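You operate a simulated robot arm through the tools that you are given. There is no shell and no other tool. Be economical: measure what you need, move in short steps, check, and stop when the job is done.

You run a simulated two-armed robot. Do the job below in one go: nothing can be reset, and whatever is moved stays where it is left.

TASK
Carry the beige bin with both arms and set it on the top of the yellow bench.

The check looks at the end state, three seconds after you hand in, the way a careful person would. Anything else that was tipped, shoved, dropped, spilled or broken makes it a failure.

THE ROBOT
Two 6-joint arms with three-finger grippers on one trunk, on a base that drives. Base frame: it is fixed to the floor where the robot stands at the start and does not move with it; the origin is under the middle of the robot, x ahead of it, y to its left, z up; the surface under the hand at the start is at about z = 910. Readings come in mm, rad, newtons and seconds.
The left shoulder is at the start at [21, 170, 1488], the right one opposite. With the tool pointing down near the work surface each hand reaches from about 360 to 640 mm from the robot's upright axis, wherever it stands, measured 20 degrees to its own side. Places, roughly: top of the yellow bench [500, 1700, 900]. Payload 2.2 kg a hand.
Tool frame (each hand has its own): the origin (TCP) lies between the finger pads and is the grasp point; the fingertips stand 25 mm ahead of it; z points along the fingers, y is the line along which they close. Largest opening 104 mm; the body of the gripper starts 74 mm behind the TCP.
Orientation is that of the tool frame in the base frame, as a unit quaternion [x, y, z, w]. With the fingers straight down and closing along the base's y, the tool's x points along the base's -x, its y along +y and its z along -z.

THE INTERFACE
- The arms move only by the tool nudge_tool. It takes "left_steps", "right_steps" or both (then of equal length, played together; a hand with none holds still); each is one flat list of numbers, 6 for each row, row after row: the shift along the base's x, y, z in mm, then the turn, a rotation vector about the base's x, y, z in rad. In form: [x, y, z, wx, wy, wz, x, y, z, wx, wy, wz, ...]. A call has 1 to 12 rows; each row is the pose to reach, as a shift and turn from the pose commanded when the call began. "left_gripper" and "right_gripper" are, for a hand that has rows, the finger opening in mm, from 0 to 104, set as the call begins (left out, the last holds). A row lasts 0.2 s, in which the tool goes at most 50 mm and 0.15 rad; a call with a longer step from one row to the next is refused whole, and so is a gripper value outside its range. Where a pose cannot be reached the arm comes as near as it can. A force on the tool above 40 N (or 10 N above the force at the start of the call, whichever is more), or a blocked arm, ends the call early, and 0.2 s more pass. Each finger halts on what it meets, pressing with about 42 N; the grip force reading is that of the motor and also rises with nothing between the fingers. The clock runs only during rows and for 0.2 s after the last one: add rows that repeat a pose to give the fingers time. It gives the time, the measured TCP pose, the force on the tool (base axes), the opening and the grip force at its end, in the units of the frame above (readings bear some noise), with the torque about the TCP (base axes, N m) and any sound that the robot's microphone picked up, and new pictures: "pictures" is both (left out), scene, wrist or none (wrist: the cameras of the hands that moved).
- Cameras (640 x 400 px; columns grow to the right, rows downward): "scene" is now at [155.5, -8.4, 1384.1]; the picture's right is [-0.09, -1.00, 0.00], its down [-0.65, 0.06, -0.76] and it looks along [0.75, -0.07, -0.65] (base axes); focal length 289 px, centre (320, 200). "left" rides on the left gripper at [82, -3, -104] in its tool frame; the picture's right is [0.04, 1.00, 0.00], its down [-0.75, 0.03, -0.66] and it looks along [-0.66, 0.03, 0.75] (tool axes); focal length 256 px, centre (320, 200). "right" rides on the right gripper at [82, 3, -104] in its tool frame; the picture's right is [-0.04, 1.00, 0.00], its down [-0.75, -0.03, -0.66] and it looks along [-0.66, -0.03, 0.75] (tool axes); focal length 256 px, centre (320, 200).
- raise_lower(by): slides the trunk up (or, below 0, down) by that many mm; the arms and the scene camera ride with it, the base frame stays. It gives what a move gives, with no picture.
- base_move(legs): drives the robot by 1 to 6 legs, each [ahead, left, turn to the left] in mm, mm and rad, along the robot's own axes; the way and the turn of a leg run together, so that a leg with both is an arc; at most 1500 mm and 3.142 rad a leg. The arms and the cameras ride along, it lands a little off, and it stops where it bumps. It gives what a move gives, and a new picture of the scene camera.
- pan_tilt(pan, tilt): turns the head with the scene camera to pan (to the left, within 1.047 rad either way) and tilt (down, from -0.506 to 1.204), counted from straight ahead of the robot. It gives what a move gives, and a new picture of the scene camera.
- locate(camera, pixels): there is no depth. For up to 12 entries [column, row, z] of the newest picture of that camera ("zoom" is the newest enlarged one), the place [x, y] in the base frame at which the ray of that pixel passes the height z, good to about 2 mm, but the place of the scene camera against the robot may be out by one fixed shift of up to 12 mm in any direction. The clock stands still meanwhile.
- inspect(camera, box): a new picture of the part [left, top, right, bottom] of that camera's present view, enlarged. The clock stands still meanwhile.
- hand_in(): hands the job in; it is judged then, once.

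Keep the steps short. Do not move on a guess: measure, check each grasp and each placing, and mend mistakes. In all there are 80 turns and 260 pictures (those below and enlarged ones count). Leave the grippers open and the arms clear of the work at the hand-in unless told otherwise, and finish with a single line.

The tools are called after "Request:" as name(argument=value, ...) on one line, values as JSON. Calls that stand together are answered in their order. nudge_tool: Moves the arms, as the interface text tells. Its arguments: {"type":"object","properties":{"left_steps":{"type":"array","items":{"type":"number"}},"left_gripper":{"type":"number"},"right_steps":{"type":"array","items":{"type":"number"}},"right_gripper":{"type":"number"},"pictures":{"type":"string","enum":["both","scene","wrist","none"]}},"required":[]} The other tools are called the same way: raise_lower (by) slides the trunk up or down; base_move (legs) drives the base; pan_tilt (pan, tilt) turns the head that bears the scene camera; locate (camera, pixels) gives the place at which the rays of pixels pass given heights; inspect (camera, box) takes an enlarged picture of a part of a camera's view; hand_in () hands the job in.

At the start:

```text
clock: 0.0
left_tool_pos: [579.3, 244.1, 1149.8]
left_tcp_rot: [-0.001, 1.0, 0.0, 0.0]
left_force: [1.1, -0.1, -0.5]
left_moment: [0.03, -0.01, 0.0]
left_gripper_width: 104.1
left_grasp_force: 0.0
right_tool_pos: [559.8, -254.3, 999.3]
right_tcp_rot: [0.001, 1.0, 0.0, 0.0]
right_force: [-0.2, -0.8, 0.3]
right_moment: [0.01, 0.02, -0.03]
right_gripper_width: 103.9
right_grasp_force: 0.1
trunk travel left (down, up): [-680.0, 62.0]
robot x, y, heading: [-4.7, -1.2, -0.001]
head pan, tilt: [-0.087, 0.712]
```

scene: 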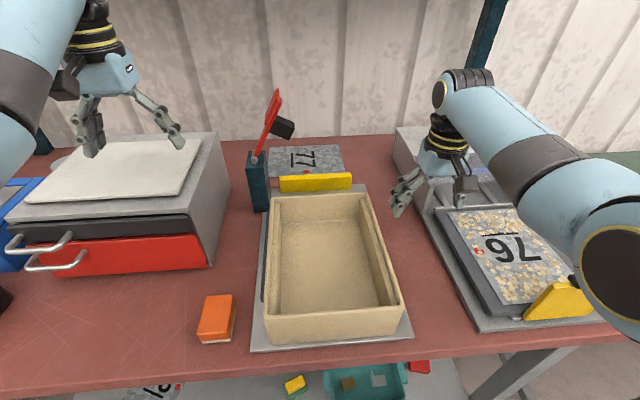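
right: 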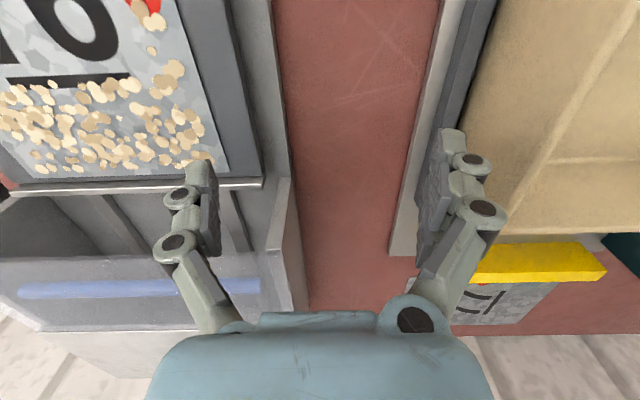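
left: 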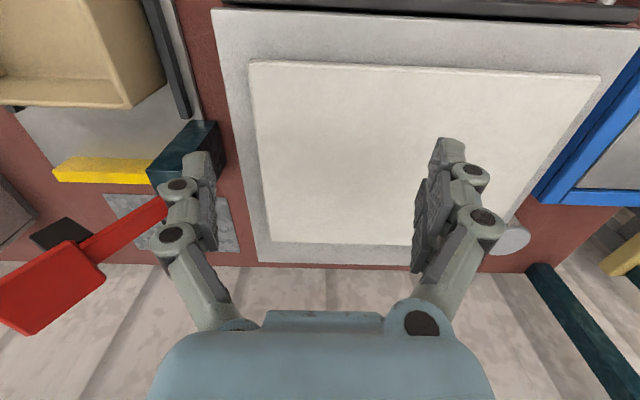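

I see the beige bin on a grey plate in the middle of the table, with a dark post and red lever near its far left corner. First I enlarge it and measure its corners.

Request:
inspect(camera="scene", box=[220, 130, 440, 360])

Request:
locate(camera="scene", pixels=[[271, 195, 1000], [362, 192, 1000], [264, 322, 1000], [405, 305, 1000], [264, 345, 915], [408, 333, 915], [252, 350, 910], [413, 337, 910], [268, 200, 910]])

Request:
inspect(camera="right", box=[380, 0, 640, 300])

Request:
inspect(camera="left", box=[0, 0, 260, 300])

```text
1.74 times, centred on (330, 245) of scene
```

zoom: 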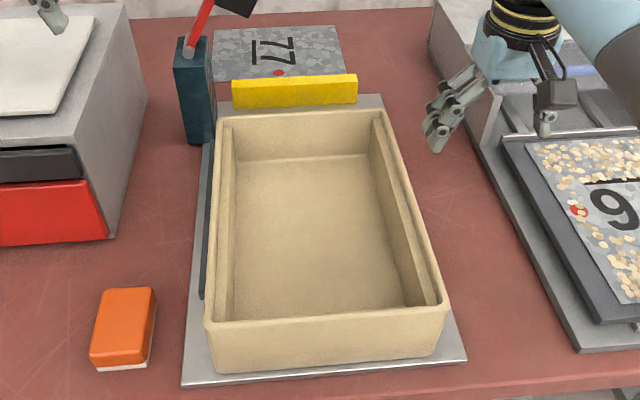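

```text
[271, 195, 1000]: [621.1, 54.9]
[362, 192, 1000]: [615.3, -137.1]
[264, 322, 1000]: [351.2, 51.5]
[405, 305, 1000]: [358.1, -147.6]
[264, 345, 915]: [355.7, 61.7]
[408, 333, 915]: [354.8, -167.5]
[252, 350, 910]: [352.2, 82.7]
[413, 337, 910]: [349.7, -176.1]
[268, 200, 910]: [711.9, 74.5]
```

```text
1.33 times, centred on (510, 150) of right
```

zoom: 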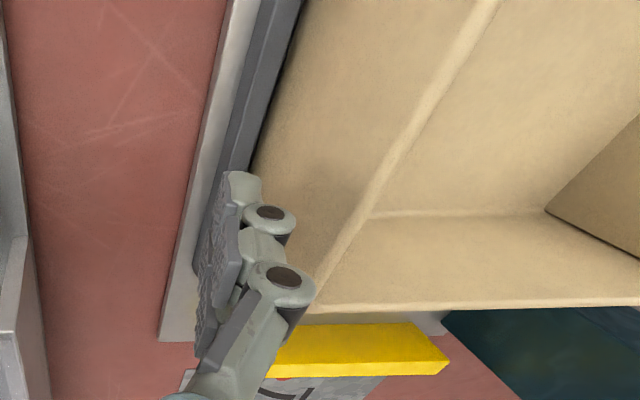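

```text
1.33 times, centred on (130, 150) of left
```

zoom: 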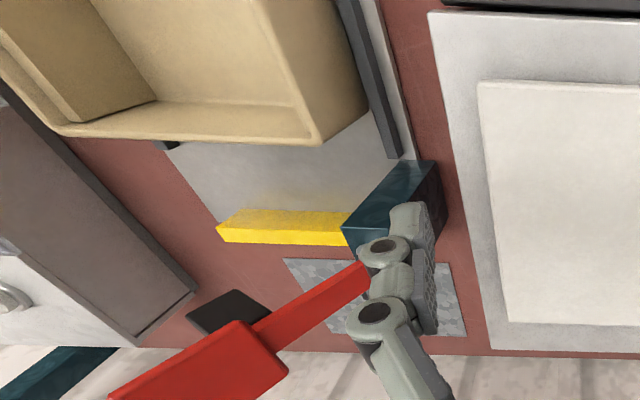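

Next I triangulate the rim height: the same corners seen from the scene and wrist cameras, at several heights.

Request:
locate(camera="left", pixels=[[127.7, 106.4, 960], [127.7, 106.4, 1000], [127.7, 106.4, 1040], [167, 68, 920], [167, 68, 960]])

Request:
locate(camera="scene", pixels=[[270.7, 197.8, 960], [270.7, 197.8, 1000], [270.7, 197.8, 1040], [363, 192, 960], [363, 192, 1000], [363, 192, 1040], [269.6, 344.4, 915], [394.9, 331, 915], [263.8, 317, 960], [263.8, 317, 1000], [403.5, 307, 960], [403.5, 307, 1000]])

Request:
locate(camera="right", pixels=[[495, 234, 960], [495, 234, 1000], [495, 234, 1040]])

```text
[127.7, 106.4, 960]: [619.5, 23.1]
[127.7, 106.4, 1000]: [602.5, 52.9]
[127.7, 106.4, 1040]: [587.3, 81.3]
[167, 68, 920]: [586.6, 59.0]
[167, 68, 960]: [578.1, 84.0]
```

```text
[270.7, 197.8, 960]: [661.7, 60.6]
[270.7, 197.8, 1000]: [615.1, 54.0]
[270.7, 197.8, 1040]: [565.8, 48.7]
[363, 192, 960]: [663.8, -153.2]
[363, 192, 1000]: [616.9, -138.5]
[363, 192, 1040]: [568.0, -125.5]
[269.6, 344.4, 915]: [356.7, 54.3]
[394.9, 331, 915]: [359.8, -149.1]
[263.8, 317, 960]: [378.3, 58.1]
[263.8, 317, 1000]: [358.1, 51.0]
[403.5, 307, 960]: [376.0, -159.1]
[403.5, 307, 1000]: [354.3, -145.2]
```

```text
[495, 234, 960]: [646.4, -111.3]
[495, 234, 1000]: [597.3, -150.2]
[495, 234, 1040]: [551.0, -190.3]
```

The rim is at about z=1000, with the bin spanning x≈350–605 and y≈-148–53. Now I look left toward the bench and the route.

Request:
pan_tilt(pan=1.047, tilt=0.45)

Request:
pan_tilt(pan=0.6, tilt=0.9)

Request:
pan_tilt(pan=-0.087, tilt=1.0)

```text
clock: 1.4
left_tool_pos: [580.3, 245.1, 1149.9]
left_tcp_rot: [0.0, 1.0, 0.0, -0.001]
left_force: [-0.1, 0.2, 0.5]
left_moment: [0.0, 0.02, -0.01]
left_gripper_width: 103.9
left_grasp_force: 0.0
right_tool_pos: [560.2, -252.5, 998.9]
right_tcp_rot: [0.0, 1.0, 0.0, 0.0]
right_force: [-0.1, 0.3, -0.1]
right_moment: [0.01, 0.01, -0.01]
right_gripper_width: 103.8
right_grasp_force: 0.1
trunk travel left (down, up): [-680.0, 62.0]
robot x, y, heading: [1.0, -0.3, -0.003]
head pan, tilt: [1.047, 0.45]
```

scene: 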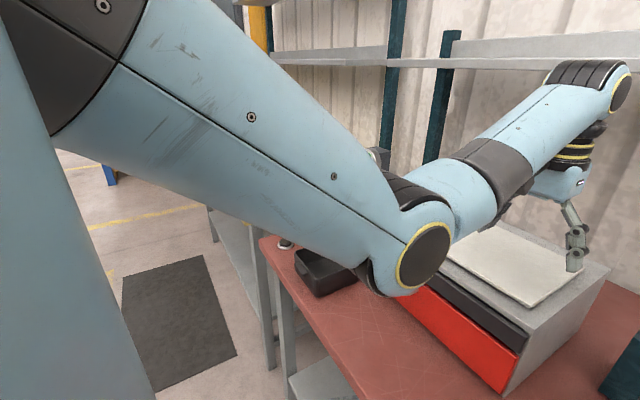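

```text
clock: 2.3
left_tool_pos: [579.2, 243.1, 1148.8]
left_tcp_rot: [0.0, 1.0, 0.0, -0.001]
left_force: [-0.6, 0.6, 0.8]
left_moment: [-0.04, -0.01, 0.02]
left_gripper_width: 103.9
left_grasp_force: 0.1
right_tool_pos: [560.5, -252.8, 999.9]
right_tcp_rot: [0.0, 1.0, 0.0, -0.001]
right_force: [0.2, -0.3, 0.5]
right_moment: [-0.03, -0.01, 0.02]
right_gripper_width: 104.0
right_grasp_force: 0.1
trunk travel left (down, up): [-680.0, 62.0]
robot x, y, heading: [2.3, 0.3, -0.001]
head pan, tilt: [0.6, 0.901]
```

scene: 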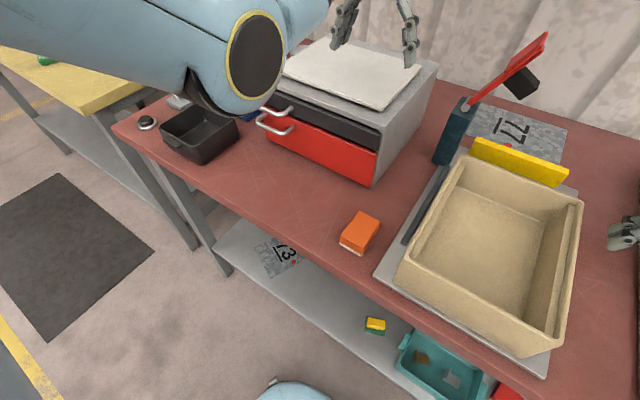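

```text
clock: 3.3
left_tool_pos: [578.9, 244.5, 1150.4]
left_tcp_rot: [0.0, 1.0, 0.0, 0.001]
left_force: [0.4, -0.8, 0.8]
left_moment: [0.01, 0.02, 0.01]
left_gripper_width: 104.0
left_grasp_force: 0.1
right_tool_pos: [560.5, -254.4, 999.0]
right_tcp_rot: [0.0, 1.0, 0.0, 0.0]
right_force: [-0.3, -0.2, 0.1]
right_moment: [-0.02, 0.03, 0.01]
right_gripper_width: 104.2
right_grasp_force: 0.0
trunk travel left (down, up): [-680.0, 62.0]
robot x, y, heading: [-1.1, -0.8, 0.003]
head pan, tilt: [-0.087, 1.0]
```

scene: 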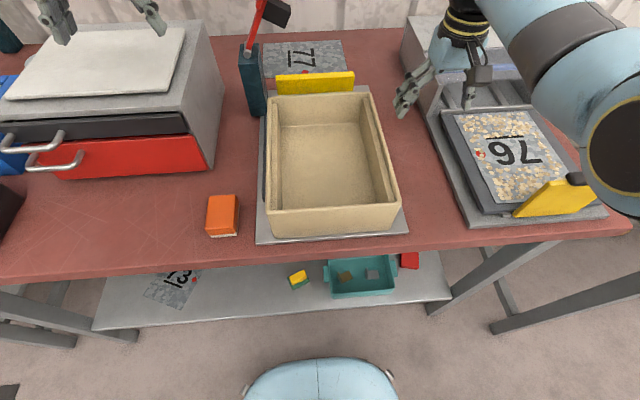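

The bench is in line with the table, to the left of it. I enlarge the bin's side walls from here.

Request:
inspect(camera="scene", box=[240, 70, 420, 250])

Request:
inspect(camera="scene", box=[340, 80, 420, 140])

Request:
inspect(camera="scene", box=[250, 180, 330, 240])

```text
2.22 times, centred on (330, 160) of scene
```

zoom: 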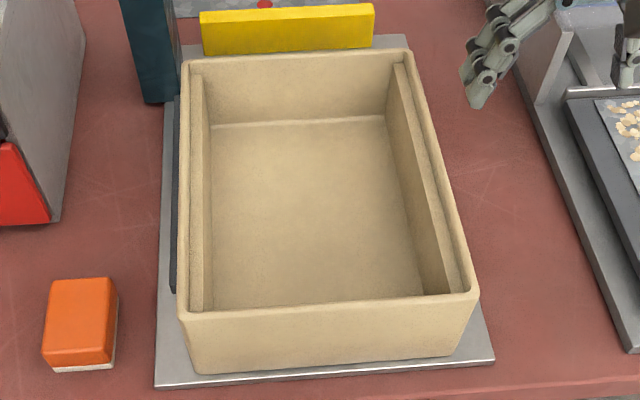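

```text
6.67 times, centred on (380, 110) of scene
```

zoom: 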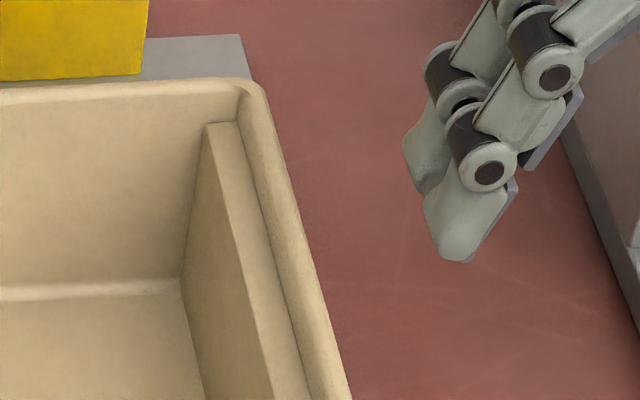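

```text
6.67 times, centred on (290, 210) of scene
```

zoom: 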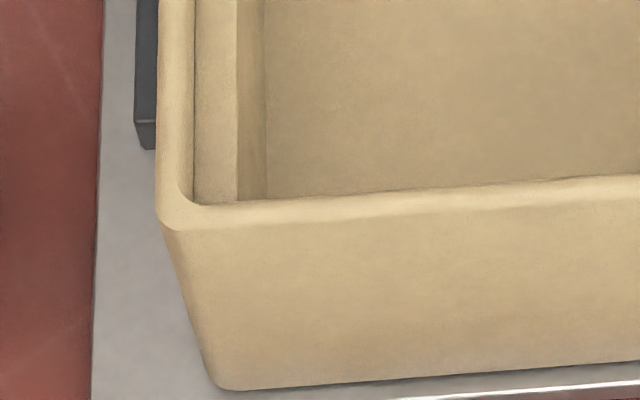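

Each long wall has a thickened ledge inside, just below the rim. Before moving the left hand inward I measure the lever, post, oven side and rails.

Request:
locate(camera="left", pixels=[[165, 205, 1000], [165, 205, 1050], [72, 243, 1050], [72, 243, 1150], [20, 330, 1150], [150, 170, 1000], [180, 122, 1000]])

Request:
locate(camera="scene", pixels=[[250, 48, 1000], [250, 48, 1050], [281, 5, 1050], [281, 5, 1150], [205, 168, 910], [210, 22, 1050], [262, 202, 915], [240, 196, 930], [400, 212, 912]])

```text
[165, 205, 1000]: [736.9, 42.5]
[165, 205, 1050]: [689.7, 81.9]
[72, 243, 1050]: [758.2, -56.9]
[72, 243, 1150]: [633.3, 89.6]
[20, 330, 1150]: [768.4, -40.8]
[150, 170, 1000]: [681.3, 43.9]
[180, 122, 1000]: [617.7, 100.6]
```

```text
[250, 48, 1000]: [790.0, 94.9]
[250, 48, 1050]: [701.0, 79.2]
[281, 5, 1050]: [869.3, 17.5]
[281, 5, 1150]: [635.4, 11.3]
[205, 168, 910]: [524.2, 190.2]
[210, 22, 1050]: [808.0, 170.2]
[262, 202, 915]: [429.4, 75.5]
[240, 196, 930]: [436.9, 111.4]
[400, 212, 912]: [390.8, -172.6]
```

The post and lever stand at x>620 and the oven side is at y≈190, so x≈480 is clear. I move both hands above the wall mid-points, pausing at about 1120 high.

Request:
nudge_tool(left_steps=[-25, 0, 0, 0, 0, 0, -50, 0, 0, 0, 0, 0, -75, 0, 0, 0, 0, 0, -99, 0, 0, 0, 0, 0, -99, -30, 0, 0, 0, 0, -99, -60, 0, 0, 0, 0, -99, -90, 0, 0, 0, 0, -99, -120, 0, 0, 0, 0, -99, -150, 0, 0, 0, 0, -99, -175, 0, 0, 0, 0, -99, -197, -20, 0, 0, 0, -99, -197, -30, 0, 0, 0], right_steps=[0, 0, 30, 0, 0, 0, 0, 0, 60, 0, 0, 0, 0, 0, 90, 0, 0, 0, 0, 0, 120, 0, 0, 0, -25, 0, 120, 0, 0, 0, -50, 20, 120, 0, 0, 0, -80, 40, 120, 0, 0, 0, -80, 60, 120, 0, 0, 0, -80, 80, 120, 0, 0, 0, -80, 100, 120, 0, 0, 0, -80, 109, 120, 0, 0, 0, -80, 109, 120, 0, 0, 0])

```text
clock: 5.3
left_tool_pos: [503.8, 187.3, 1104.6]
left_tcp_rot: [-0.039, 0.996, 0.075, 0.001]
left_force: [-0.7, 0.7, 0.0]
left_moment: [0.0, 0.02, -0.01]
left_gripper_width: 104.1
left_grasp_force: 0.0
left hand out of reach, approached as far as the arm can: row 1, 2, 3, 4, 5, 6, 7, 8, 9, 10
right_tool_pos: [492.3, -165.9, 1093.3]
right_tcp_rot: [0.0, 1.0, -0.001, 0.002]
right_force: [0.0, -0.1, 0.0]
right_moment: [0.01, -0.02, -0.03]
right_gripper_width: 103.8
right_grasp_force: 0.0
right hand out of reach, approached as far as the arm can: row 5, 6, 7, 8, 9, 10
trunk travel left (down, up): [-680.0, 62.0]
robot x, y, heading: [-1.0, 2.8, 0.0]
head pan, tilt: [-0.087, 1.0]
stopped in row 10 (left hand): the arm was blocked; the commanded pose is now the measured one
```

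scene: 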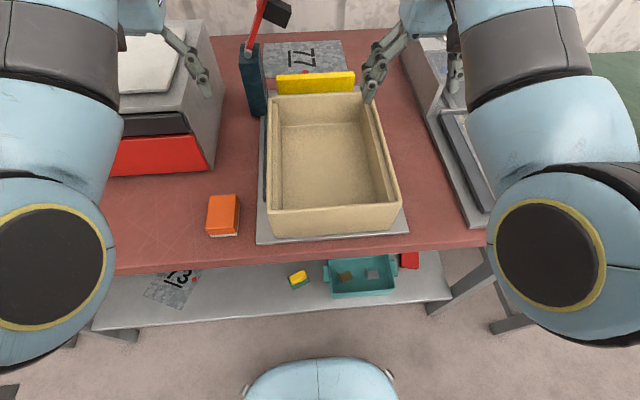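
right: 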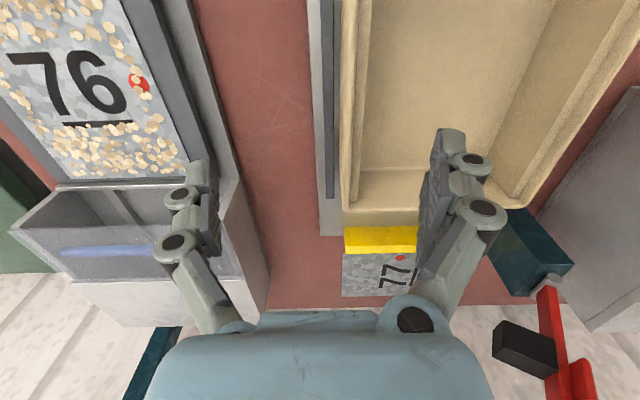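
left: 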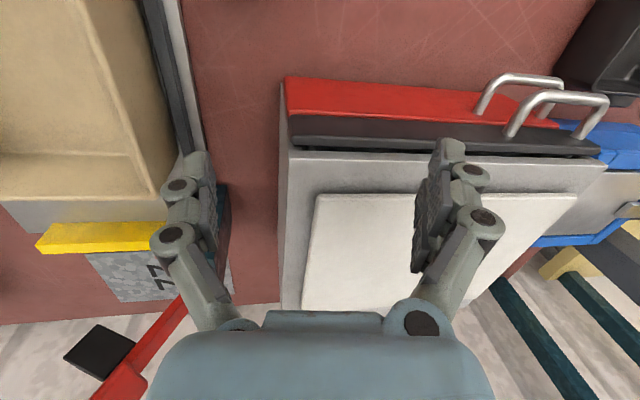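

The hands are too high and too close in for the folded arms to reach. I back the robot off 80 mm over clear table and raise the trunk by 62; after that the trunk can lower both hands together.

Request:
base_move(legs=[[-80, 0, 0]])

Request:
raise_lower(by=62)

```text
clock: 6.4
left_tool_pos: [423.8, 186.4, 1106.3]
left_tcp_rot: [-0.04, 0.997, 0.073, 0.001]
left_force: [0.7, -0.5, -0.6]
left_moment: [0.0, -0.04, -0.01]
left_gripper_width: 104.0
left_grasp_force: 0.0
right_tool_pos: [409.9, -168.0, 1094.1]
right_tcp_rot: [-0.001, 1.0, 0.0, 0.001]
right_force: [-1.0, -0.9, 0.2]
right_moment: [0.0, -0.02, 0.0]
right_gripper_width: 103.8
right_grasp_force: 0.1
trunk travel left (down, up): [-680.0, 62.0]
robot x, y, heading: [-79.4, 2.9, 0.005]
head pan, tilt: [-0.087, 1.0]
```

scene: 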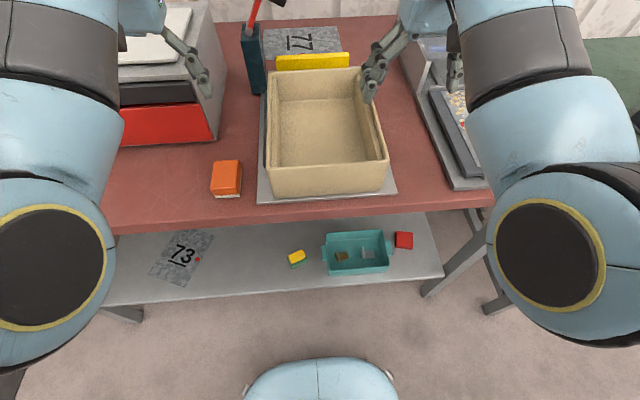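

```text
clock: 7.4
left_tool_pos: [425.4, 185.5, 1166.2]
left_tcp_rot: [-0.04, 0.996, 0.076, 0.002]
left_force: [0.4, 0.2, 0.4]
left_moment: [0.0, -0.01, -0.02]
left_gripper_width: 104.1
left_grasp_force: 0.1
right_tool_pos: [412.8, -168.2, 1155.4]
right_tcp_rot: [0.0, 1.0, -0.001, 0.001]
right_force: [1.3, -0.3, 0.0]
right_moment: [0.0, 0.02, 0.01]
right_gripper_width: 103.8
right_grasp_force: 0.1
trunk travel left (down, up): [-742.0, 0.0]
robot x, y, heading: [-79.7, -0.9, -0.0]
head pan, tilt: [-0.087, 1.0]
```

The left tool is twisted by about (0.15, 0, 0.08) rad. I straighten it while moving both hands to above the walls at about z=1090.

Request:
nudge_tool(left_steps=[15, -10, -20, -0.04, 0, -0.02, 30, -20, -40, -0.08, 0, -0.04, 45, -45, -60, -0.12, 0, -0.06, 55, -70, -76, -0.152, 0, -0.08, 55, -95, -76, -0.152, 0, -0.08, 55, -120, -76, -0.152, 0, -0.08, 55, -137, -76, -0.152, 0, -0.08, 55, -137, -76, -0.152, 0, -0.08], right_steps=[15, 0, -15, 0, 0, 0, 30, 0, -30, 0, 0, 0, 45, 0, -45, 0, 0, 0, 60, 0, -60, 0, 0, 0, 67, 10, -65, 0, 0, 0, 67, 20, -65, 0, 0, 0, 67, 25, -65, 0, 0, 0, 67, 25, -65, 0, 0, 0])

```text
clock: 9.4
left_tool_pos: [486.9, 90.0, 1082.7]
left_tcp_rot: [-0.018, 1.0, 0.021, 0.002]
left_force: [0.1, 0.5, 0.9]
left_moment: [0.05, 0.02, 0.0]
left_gripper_width: 103.9
left_grasp_force: 0.0
right_tool_pos: [479.6, -142.7, 1090.7]
right_tcp_rot: [0.001, 1.0, -0.001, 0.002]
right_force: [-0.2, -0.2, -1.0]
right_moment: [0.03, 0.02, 0.03]
right_gripper_width: 103.7
right_grasp_force: 0.0
trunk travel left (down, up): [-742.0, 0.0]
robot x, y, heading: [-82.8, 4.4, 0.0]
head pan, tilt: [-0.087, 1.0]
stopped in row 8 (left hand): the arm was blocked; the commanded pose is now the measured one
```

scene: 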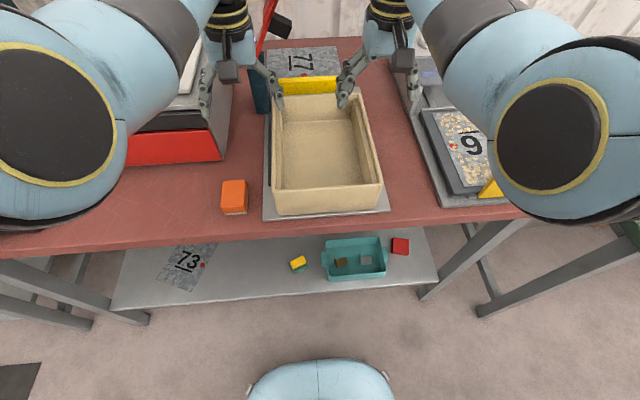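
right: 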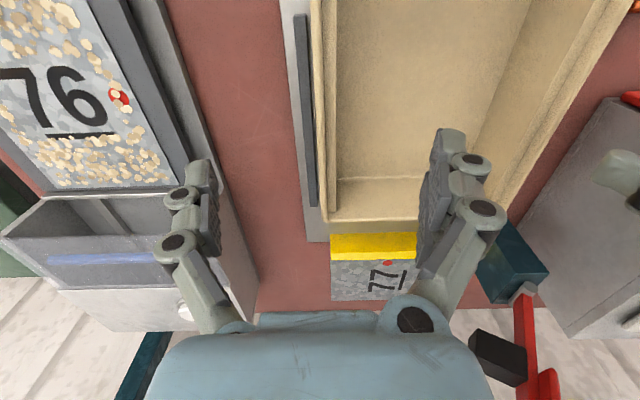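
left: 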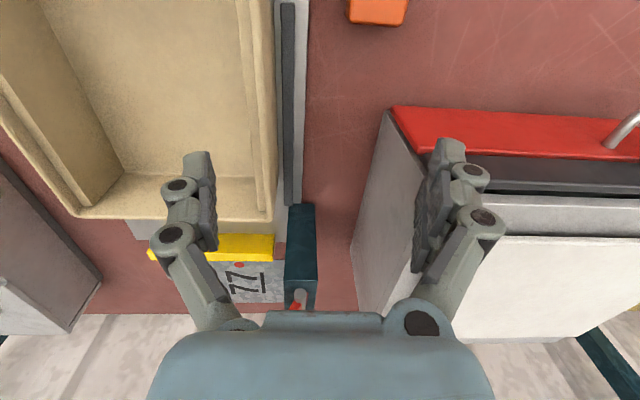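

The left hand stopped at y=90 as blocked, though there's no contact force. I try a small further step for it, with the rest of the straightening.

Request:
nudge_tool(left_steps=[0, -5, -5, -0.02, 0, -0.02, -3, -10, -10, -0.04, 0, -0.036, -7, -20, -10, -0.04, 0, -0.036, -7, -30, -10, -0.04, 0, -0.036, -7, -41, -10, -0.04, 0, -0.036, -7, -41, -10, -0.04, 0, -0.036])

```text
clock: 11.0
left_tool_pos: [483.9, 85.9, 1063.7]
left_tcp_rot: [-0.017, 1.0, 0.02, 0.0]
left_force: [0.5, 0.3, 0.3]
left_moment: [-0.01, 0.0, 0.01]
left_gripper_width: 104.3
left_grasp_force: 0.1
right_tool_pos: [481.5, -142.3, 1089.2]
right_tcp_rot: [0.001, 1.0, -0.001, 0.002]
right_force: [-0.5, -0.5, -0.2]
right_moment: [0.0, 0.0, -0.04]
right_gripper_width: 103.9
right_grasp_force: 0.1
trunk travel left (down, up): [-742.0, 0.0]
robot x, y, heading: [-80.3, 1.9, 0.0]
head pan, tilt: [-0.087, 1.0]
stopped in row 6 (left hand): the arm was blocked; the commanded pose is now the measured one
```

scene: 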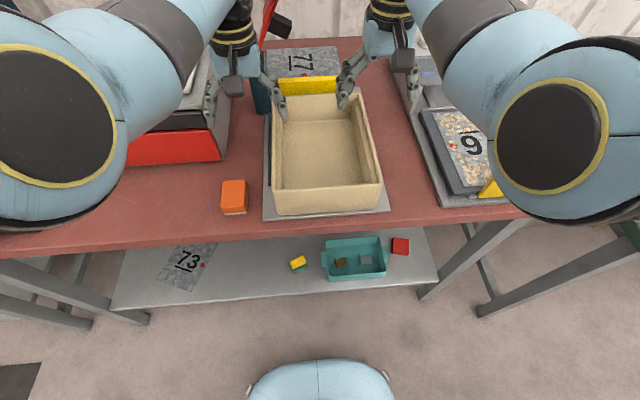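
left: 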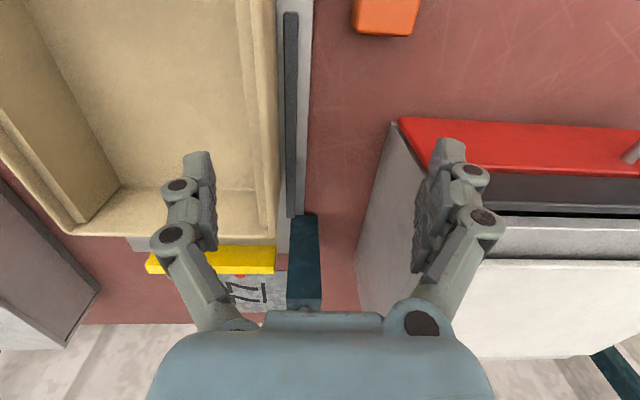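

The hands need to stay on their own sides, and the bin's middle is at y≈-47. I shift the base right 49 mm to centre on it; all fingertips are above the rim.

Request:
base_move(legs=[[0, -50, 0]])

Request:
nudge_tool(left_steps=[0, 0, 0, -0.02, 0, -0.02, 0, 3, 5, -0.035, 0, -0.035, 0, 6, 5, -0.035, 0, -0.035, 0, 6, 5, -0.035, 0, -0.035], right_steps=[0, 15, 0, 0, 0, 0, 0, 30, -10, 0, 0, 0, 0, 46, -20, 0, 0, 0, 0, 46, -22, 0, 0, 0])

```text
clock: 12.0
left_tool_pos: [483.0, 35.6, 1063.8]
left_tcp_rot: [-0.016, 1.0, 0.021, -0.001]
left_force: [-0.2, 0.0, -0.7]
left_moment: [0.0, 0.03, 0.0]
left_gripper_width: 103.9
left_grasp_force: 0.2
right_tool_pos: [480.6, -192.1, 1090.2]
right_tcp_rot: [0.001, 1.0, 0.0, 0.002]
right_force: [-0.3, -0.4, -0.3]
right_moment: [-0.02, 0.0, 0.0]
right_gripper_width: 104.2
right_grasp_force: 0.1
trunk travel left (down, up): [-742.0, 0.0]
robot x, y, heading: [-80.6, -49.6, 0.002]
head pan, tilt: [-0.087, 1.0]
```

scene: 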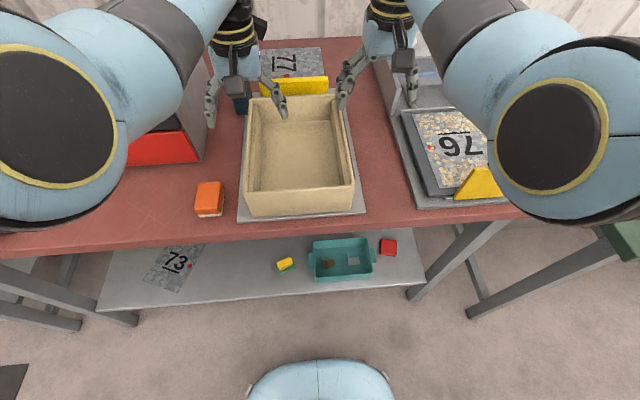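

```text
clock: 13.0
left_tool_pos: [482.9, 42.1, 1068.4]
left_tcp_rot: [0.001, 1.0, 0.003, 0.0]
left_force: [-0.4, -0.3, -0.7]
left_moment: [0.0, 0.0, 0.0]
left_gripper_width: 103.8
left_grasp_force: 0.1
right_tool_pos: [481.3, -146.4, 1068.3]
right_tcp_rot: [0.001, 1.0, 0.0, 0.002]
right_force: [0.2, 0.3, -0.4]
right_moment: [-0.04, -0.01, 0.03]
right_gripper_width: 103.9
right_grasp_force: 0.1
trunk travel left (down, up): [-742.0, 0.0]
robot x, y, heading: [-81.1, -52.5, 0.0]
head pan, tilt: [-0.087, 1.0]
```

scene: 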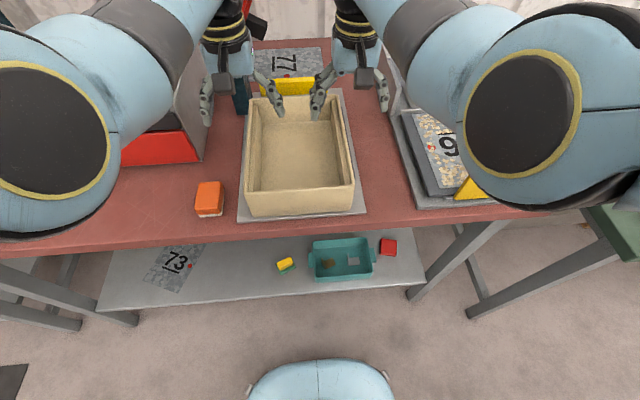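
right: 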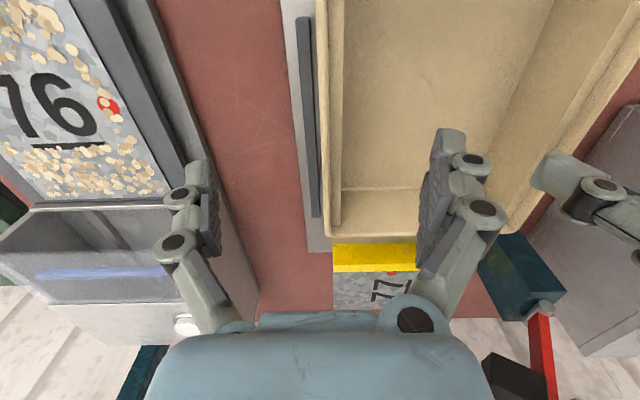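
left: 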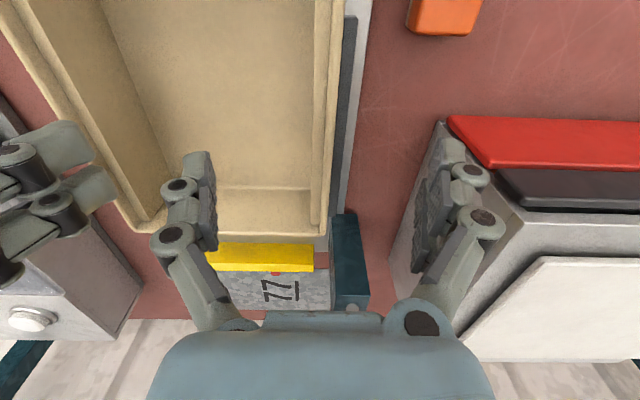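

Both hands are straight and over the walls. I measure wall edges and far corners through the wrist cameras.

Request:
locate(camera="left", pixels=[[341, 60, 1000], [337, 120, 1000], [327, 234, 1000], [316, 60, 990], [313, 150, 990], [137, 232, 1000]])

Request:
locate(camera="right", pixels=[[317, 60, 1000], [319, 120, 1000], [325, 236, 1000], [342, 60, 990], [341, 150, 990], [506, 234, 1000], [300, 20, 930]])

Request:
inspect(camera="left", box=[260, 0, 380, 250])

Request:
inspect(camera="right", box=[260, 0, 380, 250])

```text
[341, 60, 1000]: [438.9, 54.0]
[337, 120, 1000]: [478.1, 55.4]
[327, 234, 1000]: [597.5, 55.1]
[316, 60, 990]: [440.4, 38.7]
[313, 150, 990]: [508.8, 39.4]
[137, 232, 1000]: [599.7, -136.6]
```

```text
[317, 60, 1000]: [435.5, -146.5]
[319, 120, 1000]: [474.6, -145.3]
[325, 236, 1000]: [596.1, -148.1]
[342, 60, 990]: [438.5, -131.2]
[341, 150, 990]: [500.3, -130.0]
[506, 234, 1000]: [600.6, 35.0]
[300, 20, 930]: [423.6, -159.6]
```

```text
1.60 times, centred on (320, 125) of left
```

zoom: 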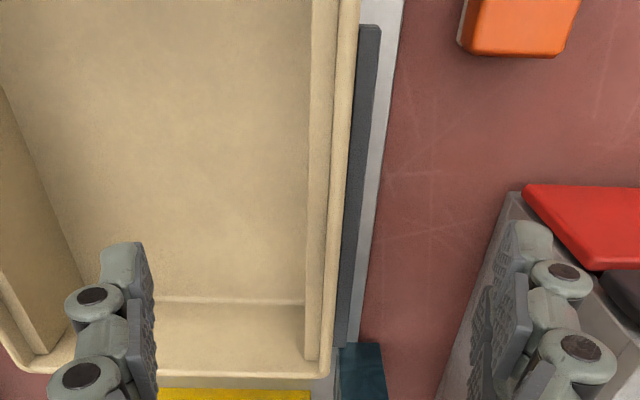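

```text
1.60 times, centred on (320, 125) of right
```

zoom: 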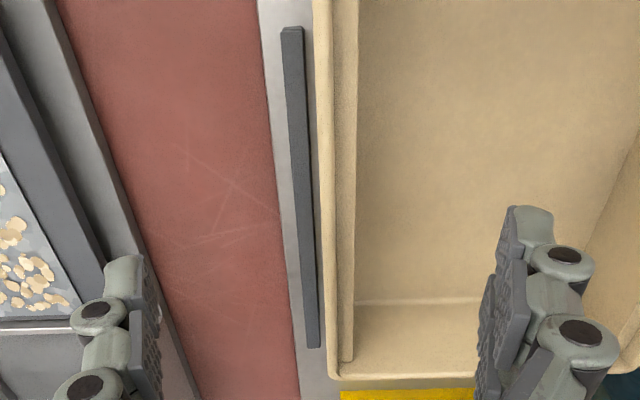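

The left wall spans y=39–55 and the right wall -146.5 to -130.5, with the rim at about z=1000 and the bin's middle at x≈471. I centre both hands over the walls at z=1040.

Request:
nudge_tool(left_steps=[-6, 3, -14, 0, 0, 0, -11, 5, -28, 0, 0, 0, -11, 5, -28, 0, 0, 0], right_steps=[-6, 4, -14, 0, 0, 0, -10, 8, -28, 0, 0, 0, -10, 8, -28, 0, 0, 0])

```text
clock: 13.8
left_tool_pos: [472.6, 46.5, 1041.3]
left_tcp_rot: [0.002, 1.0, 0.003, -0.001]
left_force: [0.5, -0.6, 0.0]
left_moment: [0.0, 0.02, 0.02]
left_gripper_width: 104.0
left_grasp_force: 0.0
right_tool_pos: [471.3, -140.1, 1039.2]
right_tcp_rot: [0.0, 1.0, -0.001, 0.002]
right_force: [0.5, 0.0, 0.9]
right_moment: [0.0, 0.02, -0.04]
right_gripper_width: 104.1
right_grasp_force: 0.1
trunk travel left (down, up): [-742.0, 0.0]
robot x, y, heading: [-78.6, -47.9, 0.002]
head pan, tilt: [-0.087, 1.0]
```

scene: 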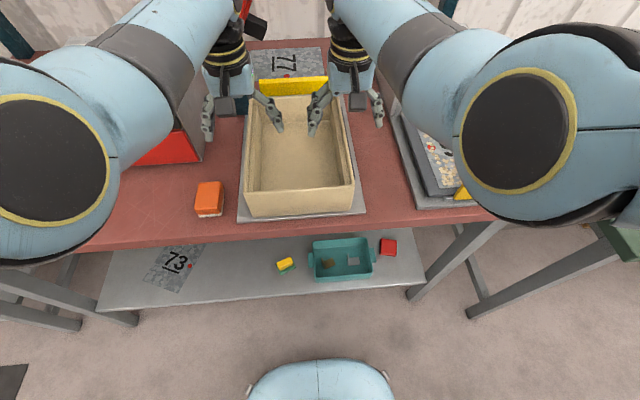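
right: 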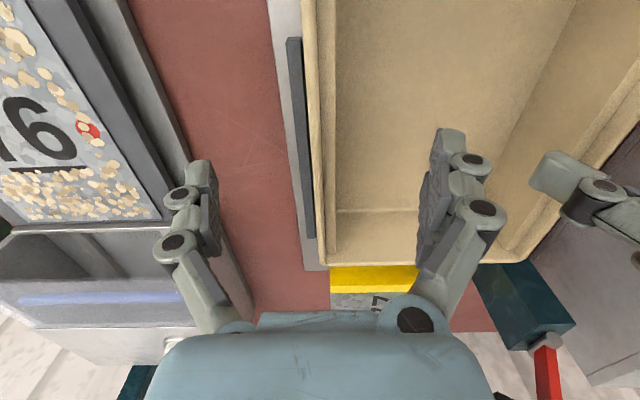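
left: 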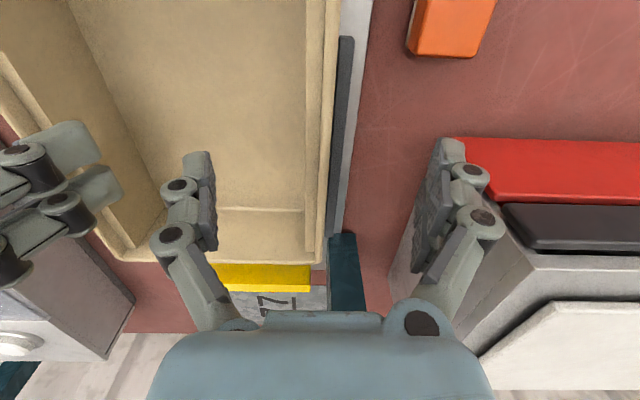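

Each wall sits mid-way between its fingers. I lower the trunk by 62 so the TCPs come to about 978, then look.

Request:
raise_lower(by=-62)

Request:
inspect(camera="left", box=[0, 0, 640, 400])

Request:
inspect(camera="right", box=[0, 0, 640, 400])

```text
clock: 14.8
left_tool_pos: [472.4, 46.3, 978.6]
left_tcp_rot: [0.001, 1.0, 0.003, -0.001]
left_force: [0.0, 0.0, 0.6]
left_moment: [0.01, 0.0, 0.0]
left_gripper_width: 103.8
left_grasp_force: 0.2
right_tool_pos: [471.5, -138.3, 977.2]
right_tcp_rot: [0.0, 1.0, -0.001, 0.002]
right_force: [0.8, 0.5, 0.9]
right_moment: [0.01, 0.01, 0.02]
right_gripper_width: 103.9
right_grasp_force: 0.0
trunk travel left (down, up): [-680.0, 62.0]
robot x, y, heading: [-81.7, -50.9, 0.004]
head pan, tilt: [-0.087, 1.0]
```

```text
1.00 times, centred on (320, 200) of left (not enlarged: the box is as wide or as high as the picture)
```

zoom: 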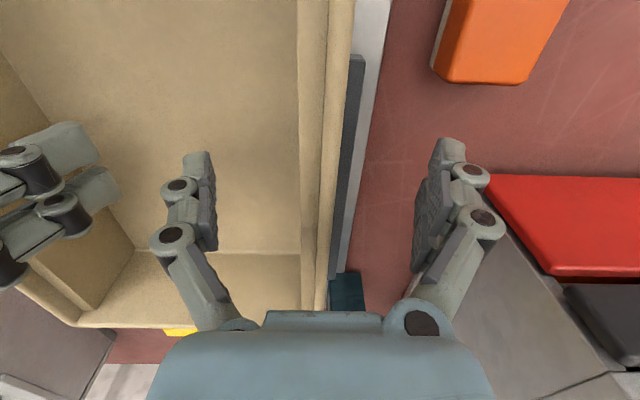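

```text
1.00 times, centred on (320, 200) of right (not enlarged: the box is as wide or as high as the picture)
```

zoom: 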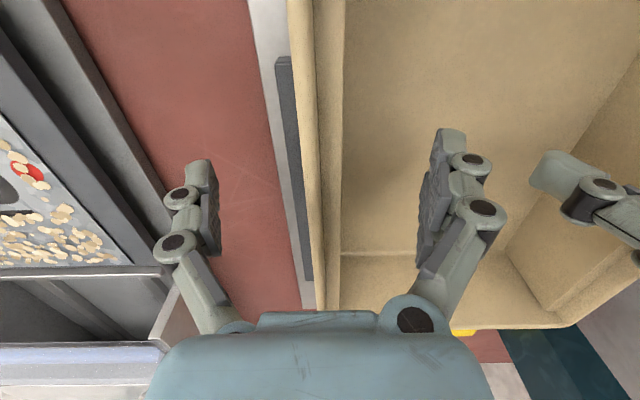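

The fingers straddle both walls with nothing touched. I close both grippers.

Request:
nudge_tool(left_steps=[0, 0, 0, 0, 0, 0, 0, 0, 0, 0, 0, 0, 0, 0, 0, 0, 0, 0, 0, 0, 0, 0, 0, 0, 0, 0, 0, 0, 0, 0, 0, 0, 0, 0, 0, 0], right_steps=[0, 0, 0, 0, 0, 0, 0, 0, 0, 0, 0, 0, 0, 0, 0, 0, 0, 0, 0, 0, 0, 0, 0, 0, 0, 0, 0, 0, 0, 0, 0, 0, 0, 0, 0, 0], left_gripper=0, right_gripper=0)

```text
clock: 16.2
left_tool_pos: [472.6, 44.1, 979.3]
left_tcp_rot: [0.001, 1.0, 0.002, -0.001]
left_force: [1.6, -24.6, -0.2]
left_moment: [-0.68, -0.05, 0.14]
left_gripper_width: 17.6
left_grasp_force: 42.1
right_tool_pos: [470.4, -137.4, 977.2]
right_tcp_rot: [0.001, 1.0, 0.001, 0.0]
right_force: [-0.8, 24.2, -0.2]
right_moment: [0.49, 0.1, 0.02]
right_gripper_width: 17.8
right_grasp_force: 41.7
trunk travel left (down, up): [-680.0, 62.0]
robot x, y, heading: [-78.7, -51.0, 0.001]
head pan, tilt: [-0.087, 1.0]
```

scene: 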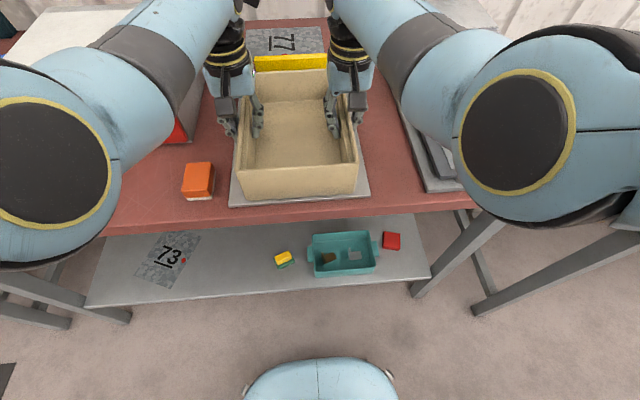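
right: 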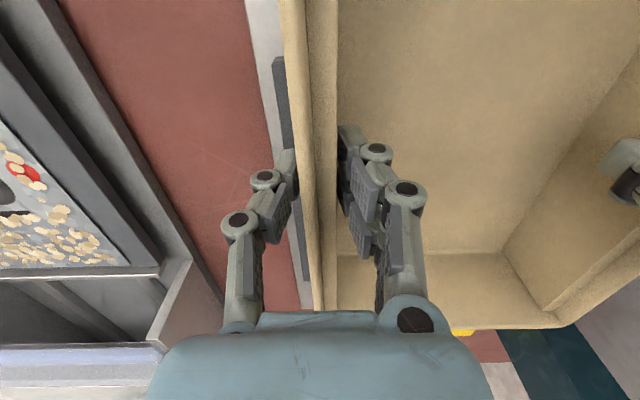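
left: 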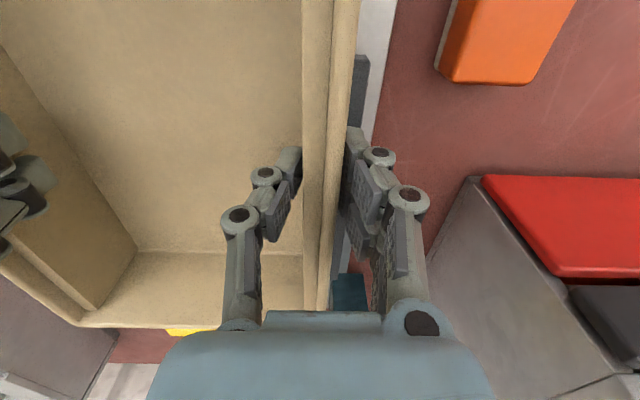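

Both grips hold at 17.7 mm. The arms pull apart with about 24 N because my positions are about 2 mm too wide each, so I relax that before lifting.

Request:
nudge_tool(left_steps=[0, -1, 0, 0, 0, 0, 0, -2, 0, 0, 0, 0, 0, -2, 0, 0, 0, 0], right_steps=[0, 1, 0, 0, 0, 0, 0, 2, 0, 0, 0, 0, 0, 2, 0, 0, 0, 0], pictures="none")

```text
clock: 17.0
left_tool_pos: [472.3, 45.5, 978.7]
left_tcp_rot: [0.001, 1.0, 0.003, -0.001]
left_force: [2.1, -21.0, -0.3]
left_moment: [-0.59, 0.48, 0.12]
left_gripper_width: 17.7
left_grasp_force: 42.3
right_tool_pos: [470.6, -138.9, 976.8]
right_tcp_rot: [0.002, 1.0, -0.001, 0.001]
right_force: [-3.4, 21.6, 1.2]
right_moment: [0.5, -0.11, 0.29]
right_gripper_width: 17.6
right_grasp_force: 42.4
trunk travel left (down, up): [-680.0, 62.0]
robot x, y, heading: [-81.5, -46.7, -0.001]
head pan, tilt: [-0.087, 1.0]
```

Request:
nudge_tool(left_steps=[0, -1.5, 0, 0, 0, 0, 0, -3, 0, 0, 0, 0, 0, -3, 0, 0, 0, 0], right_steps=[0, 1.5, 0, 0, 0, 0, 0, 3, 0, 0, 0, 0, 0, 3, 0, 0, 0, 0], pictures="none")

```text
clock: 17.8
left_tool_pos: [471.2, 45.4, 978.4]
left_tcp_rot: [0.0, 1.0, 0.005, -0.001]
left_force: [6.3, -5.2, -0.3]
left_moment: [-0.13, 0.84, 0.13]
left_gripper_width: 17.9
left_grasp_force: 41.7
right_tool_pos: [470.5, -138.3, 977.7]
right_tcp_rot: [0.002, 1.0, -0.003, 0.003]
right_force: [-8.8, 7.5, 10.8]
right_moment: [0.2, -0.31, 0.48]
right_gripper_width: 17.9
right_grasp_force: 41.7
trunk travel left (down, up): [-680.0, 62.0]
robot x, y, heading: [-80.6, -51.6, 0.002]
head pan, tilt: [-0.087, 1.0]
```

Strain is down to about 6 N. Now I lift with the trunk, in two stages.

Request:
raise_lower(by=15)

Request:
inspect(camera="scene", box=[180, 20, 420, 220])

```text
clock: 18.4
left_tool_pos: [473.5, 44.9, 993.2]
left_tcp_rot: [0.0, 1.0, 0.006, 0.0]
left_force: [3.3, 4.9, -1.3]
left_moment: [0.0, -0.15, 0.1]
left_gripper_width: 17.7
left_grasp_force: 42.1
right_tool_pos: [472.3, -138.8, 991.5]
right_tcp_rot: [0.002, 1.0, -0.004, 0.002]
right_force: [-4.0, -5.7, -3.3]
right_moment: [-0.29, 0.16, 0.47]
right_gripper_width: 17.7
right_grasp_force: 41.9
trunk travel left (down, up): [-695.0, 47.0]
robot x, y, heading: [-82.2, -47.0, 0.001]
head pan, tilt: [-0.087, 1.0]
```

```text
2.00 times, centred on (300, 120) of scene
```

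zoom: 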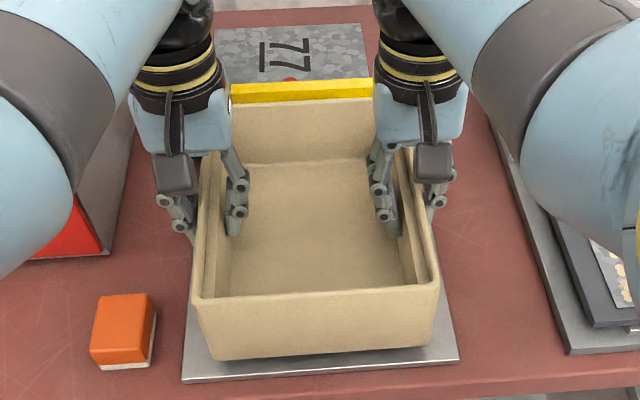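

The bin has come up level and light, about 0.5 kg. I lift the rest of the trunk's travel.

Request:
raise_lower(by=47)

Request:
inspect(camera="scene", box=[180, 20, 420, 220])

```text
clock: 19.3
left_tool_pos: [472.0, 44.8, 1040.9]
left_tcp_rot: [0.001, 1.0, 0.005, -0.001]
left_force: [4.4, 15.0, -3.4]
left_moment: [0.44, -0.35, 0.09]
left_gripper_width: 17.7
left_grasp_force: 42.0
right_tool_pos: [471.6, -138.8, 1038.6]
right_tcp_rot: [0.003, 1.0, -0.003, 0.001]
right_force: [-3.8, -15.8, -2.0]
right_moment: [-0.26, 0.36, 0.46]
right_gripper_width: 17.5
right_grasp_force: 42.1
trunk travel left (down, up): [-742.0, 0.0]
robot x, y, heading: [-77.8, -52.2, 0.0]
head pan, tilt: [-0.087, 1.0]
```

```text
2.00 times, centred on (300, 120) of scene
```

zoom: 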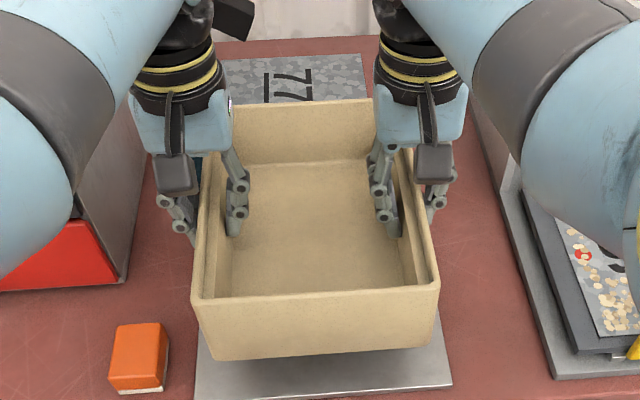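

The bin is 62 mm up and clear. I ease the slight squeeze (15 N), then back straight out from over the table.

Request:
nudge_tool(left_steps=[0, 1, 0, 0, 0, 0, 0, 1.5, 0, 0, 0, 0], right_steps=[0, -1, 0, 0, 0, 0, 0, -1.5, 0, 0, 0, 0], pictures="none")

Request:
base_move(legs=[[-350, 0, 0]])

Request:
pan_tilt(pan=1.047, tilt=0.5)

Request:
pan_tilt(pan=0.6, tilt=0.4)

```text
clock: 19.9
left_tool_pos: [472.9, 44.4, 1039.8]
left_tcp_rot: [0.001, 1.0, 0.003, -0.001]
left_force: [2.4, 10.5, -3.3]
left_moment: [0.36, -0.07, 0.15]
left_gripper_width: 17.7
left_grasp_force: 41.7
right_tool_pos: [473.0, -137.1, 1039.3]
right_tcp_rot: [0.001, 1.0, -0.003, 0.0]
right_force: [-1.8, -10.7, -1.0]
right_moment: [-0.25, 0.08, 0.29]
right_gripper_width: 17.9
right_grasp_force: 41.8
trunk travel left (down, up): [-742.0, 0.0]
robot x, y, heading: [-80.8, -44.2, -0.003]
head pan, tilt: [-0.087, 1.0]
```

```text
clock: 22.1
left_tool_pos: [127.3, 44.5, 1041.2]
left_tcp_rot: [0.002, 1.0, 0.004, 0.001]
left_force: [2.8, 5.8, -2.9]
left_moment: [0.1, -0.21, 0.06]
left_gripper_width: 17.6
left_grasp_force: 41.9
right_tool_pos: [125.7, -138.6, 1038.3]
right_tcp_rot: [0.002, 1.0, -0.003, 0.001]
right_force: [-2.5, -6.0, -0.8]
right_moment: [-0.13, 0.27, 0.31]
right_gripper_width: 17.7
right_grasp_force: 41.9
trunk travel left (down, up): [-742.0, 0.0]
robot x, y, heading: [-423.4, -49.4, -0.006]
head pan, tilt: [-0.087, 1.0]
```

scene: 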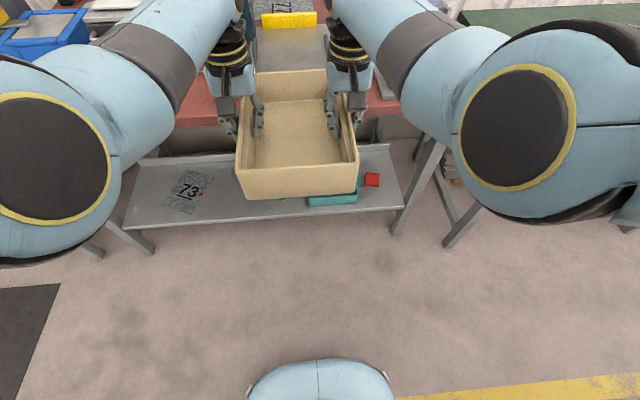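

```text
clock: 23.5
left_tool_pos: [128.0, 43.9, 1039.4]
left_tcp_rot: [0.002, 1.0, 0.003, 0.0]
left_force: [1.6, -6.1, -1.8]
left_moment: [-0.21, -0.12, 0.09]
left_gripper_width: 17.5
left_grasp_force: 42.2
right_tool_pos: [125.8, -138.8, 1038.8]
right_tcp_rot: [0.003, 1.0, -0.003, 0.001]
right_force: [-1.5, 6.7, -2.3]
right_moment: [0.12, 0.17, 0.29]
right_gripper_width: 17.7
right_grasp_force: 41.7
trunk travel left (down, up): [-742.0, 0.0]
robot x, y, heading: [-423.5, -50.5, -0.001]
head pan, tilt: [1.047, 0.499]
```

scene: 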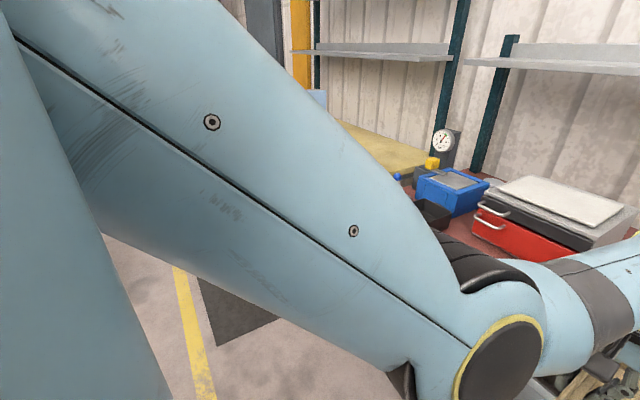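

```text
clock: 24.4
left_tool_pos: [126.8, 43.5, 1041.3]
left_tcp_rot: [0.002, 1.0, 0.003, 0.001]
left_force: [2.1, -7.7, -1.6]
left_moment: [-0.21, -0.11, 0.11]
left_gripper_width: 17.6
left_grasp_force: 42.3
right_tool_pos: [126.4, -140.1, 1040.1]
right_tcp_rot: [0.003, 1.0, -0.003, 0.002]
right_force: [-3.3, 8.4, -2.7]
right_moment: [0.15, 0.14, 0.37]
right_gripper_width: 17.7
right_grasp_force: 42.2
trunk travel left (down, up): [-742.0, 0.0]
robot x, y, heading: [-422.7, -47.4, -0.008]
head pan, tilt: [0.6, 0.4]
```

scene: 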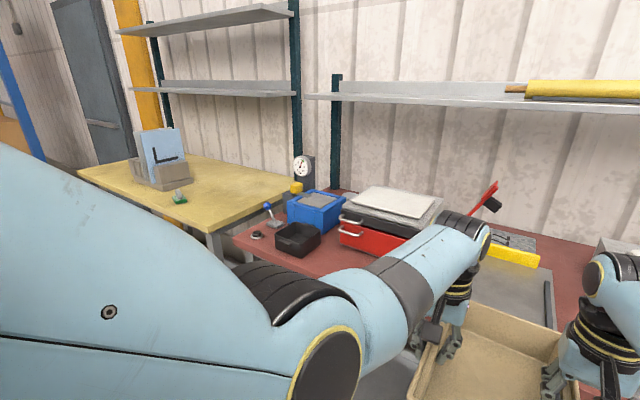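

The yellow bench shows: a tool box and green item on its left half, with the right half free. I measure them at z=900.

Request:
locate(camera="scene", pixels=[[208, 231, 900], [305, 185, 900], [80, 171, 900], [180, 203, 900], [145, 187, 900], [190, 180, 900], [185, 160, 900], [240, 236, 910], [296, 193, 910]])

Request:
inspect(camera="scene", box=[60, 100, 340, 275])

```text
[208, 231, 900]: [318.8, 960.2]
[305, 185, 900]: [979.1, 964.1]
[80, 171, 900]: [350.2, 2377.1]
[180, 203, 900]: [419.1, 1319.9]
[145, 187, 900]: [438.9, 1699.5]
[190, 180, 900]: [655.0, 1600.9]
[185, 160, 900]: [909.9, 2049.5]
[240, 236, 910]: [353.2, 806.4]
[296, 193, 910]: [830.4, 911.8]
```

```text
2.29 times, centred on (200, 188) of scene
```

zoom: 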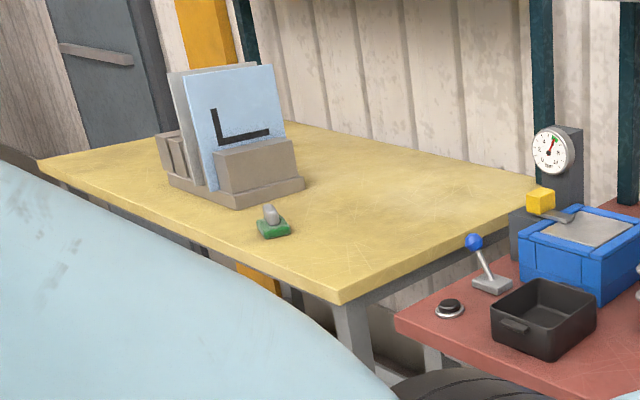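

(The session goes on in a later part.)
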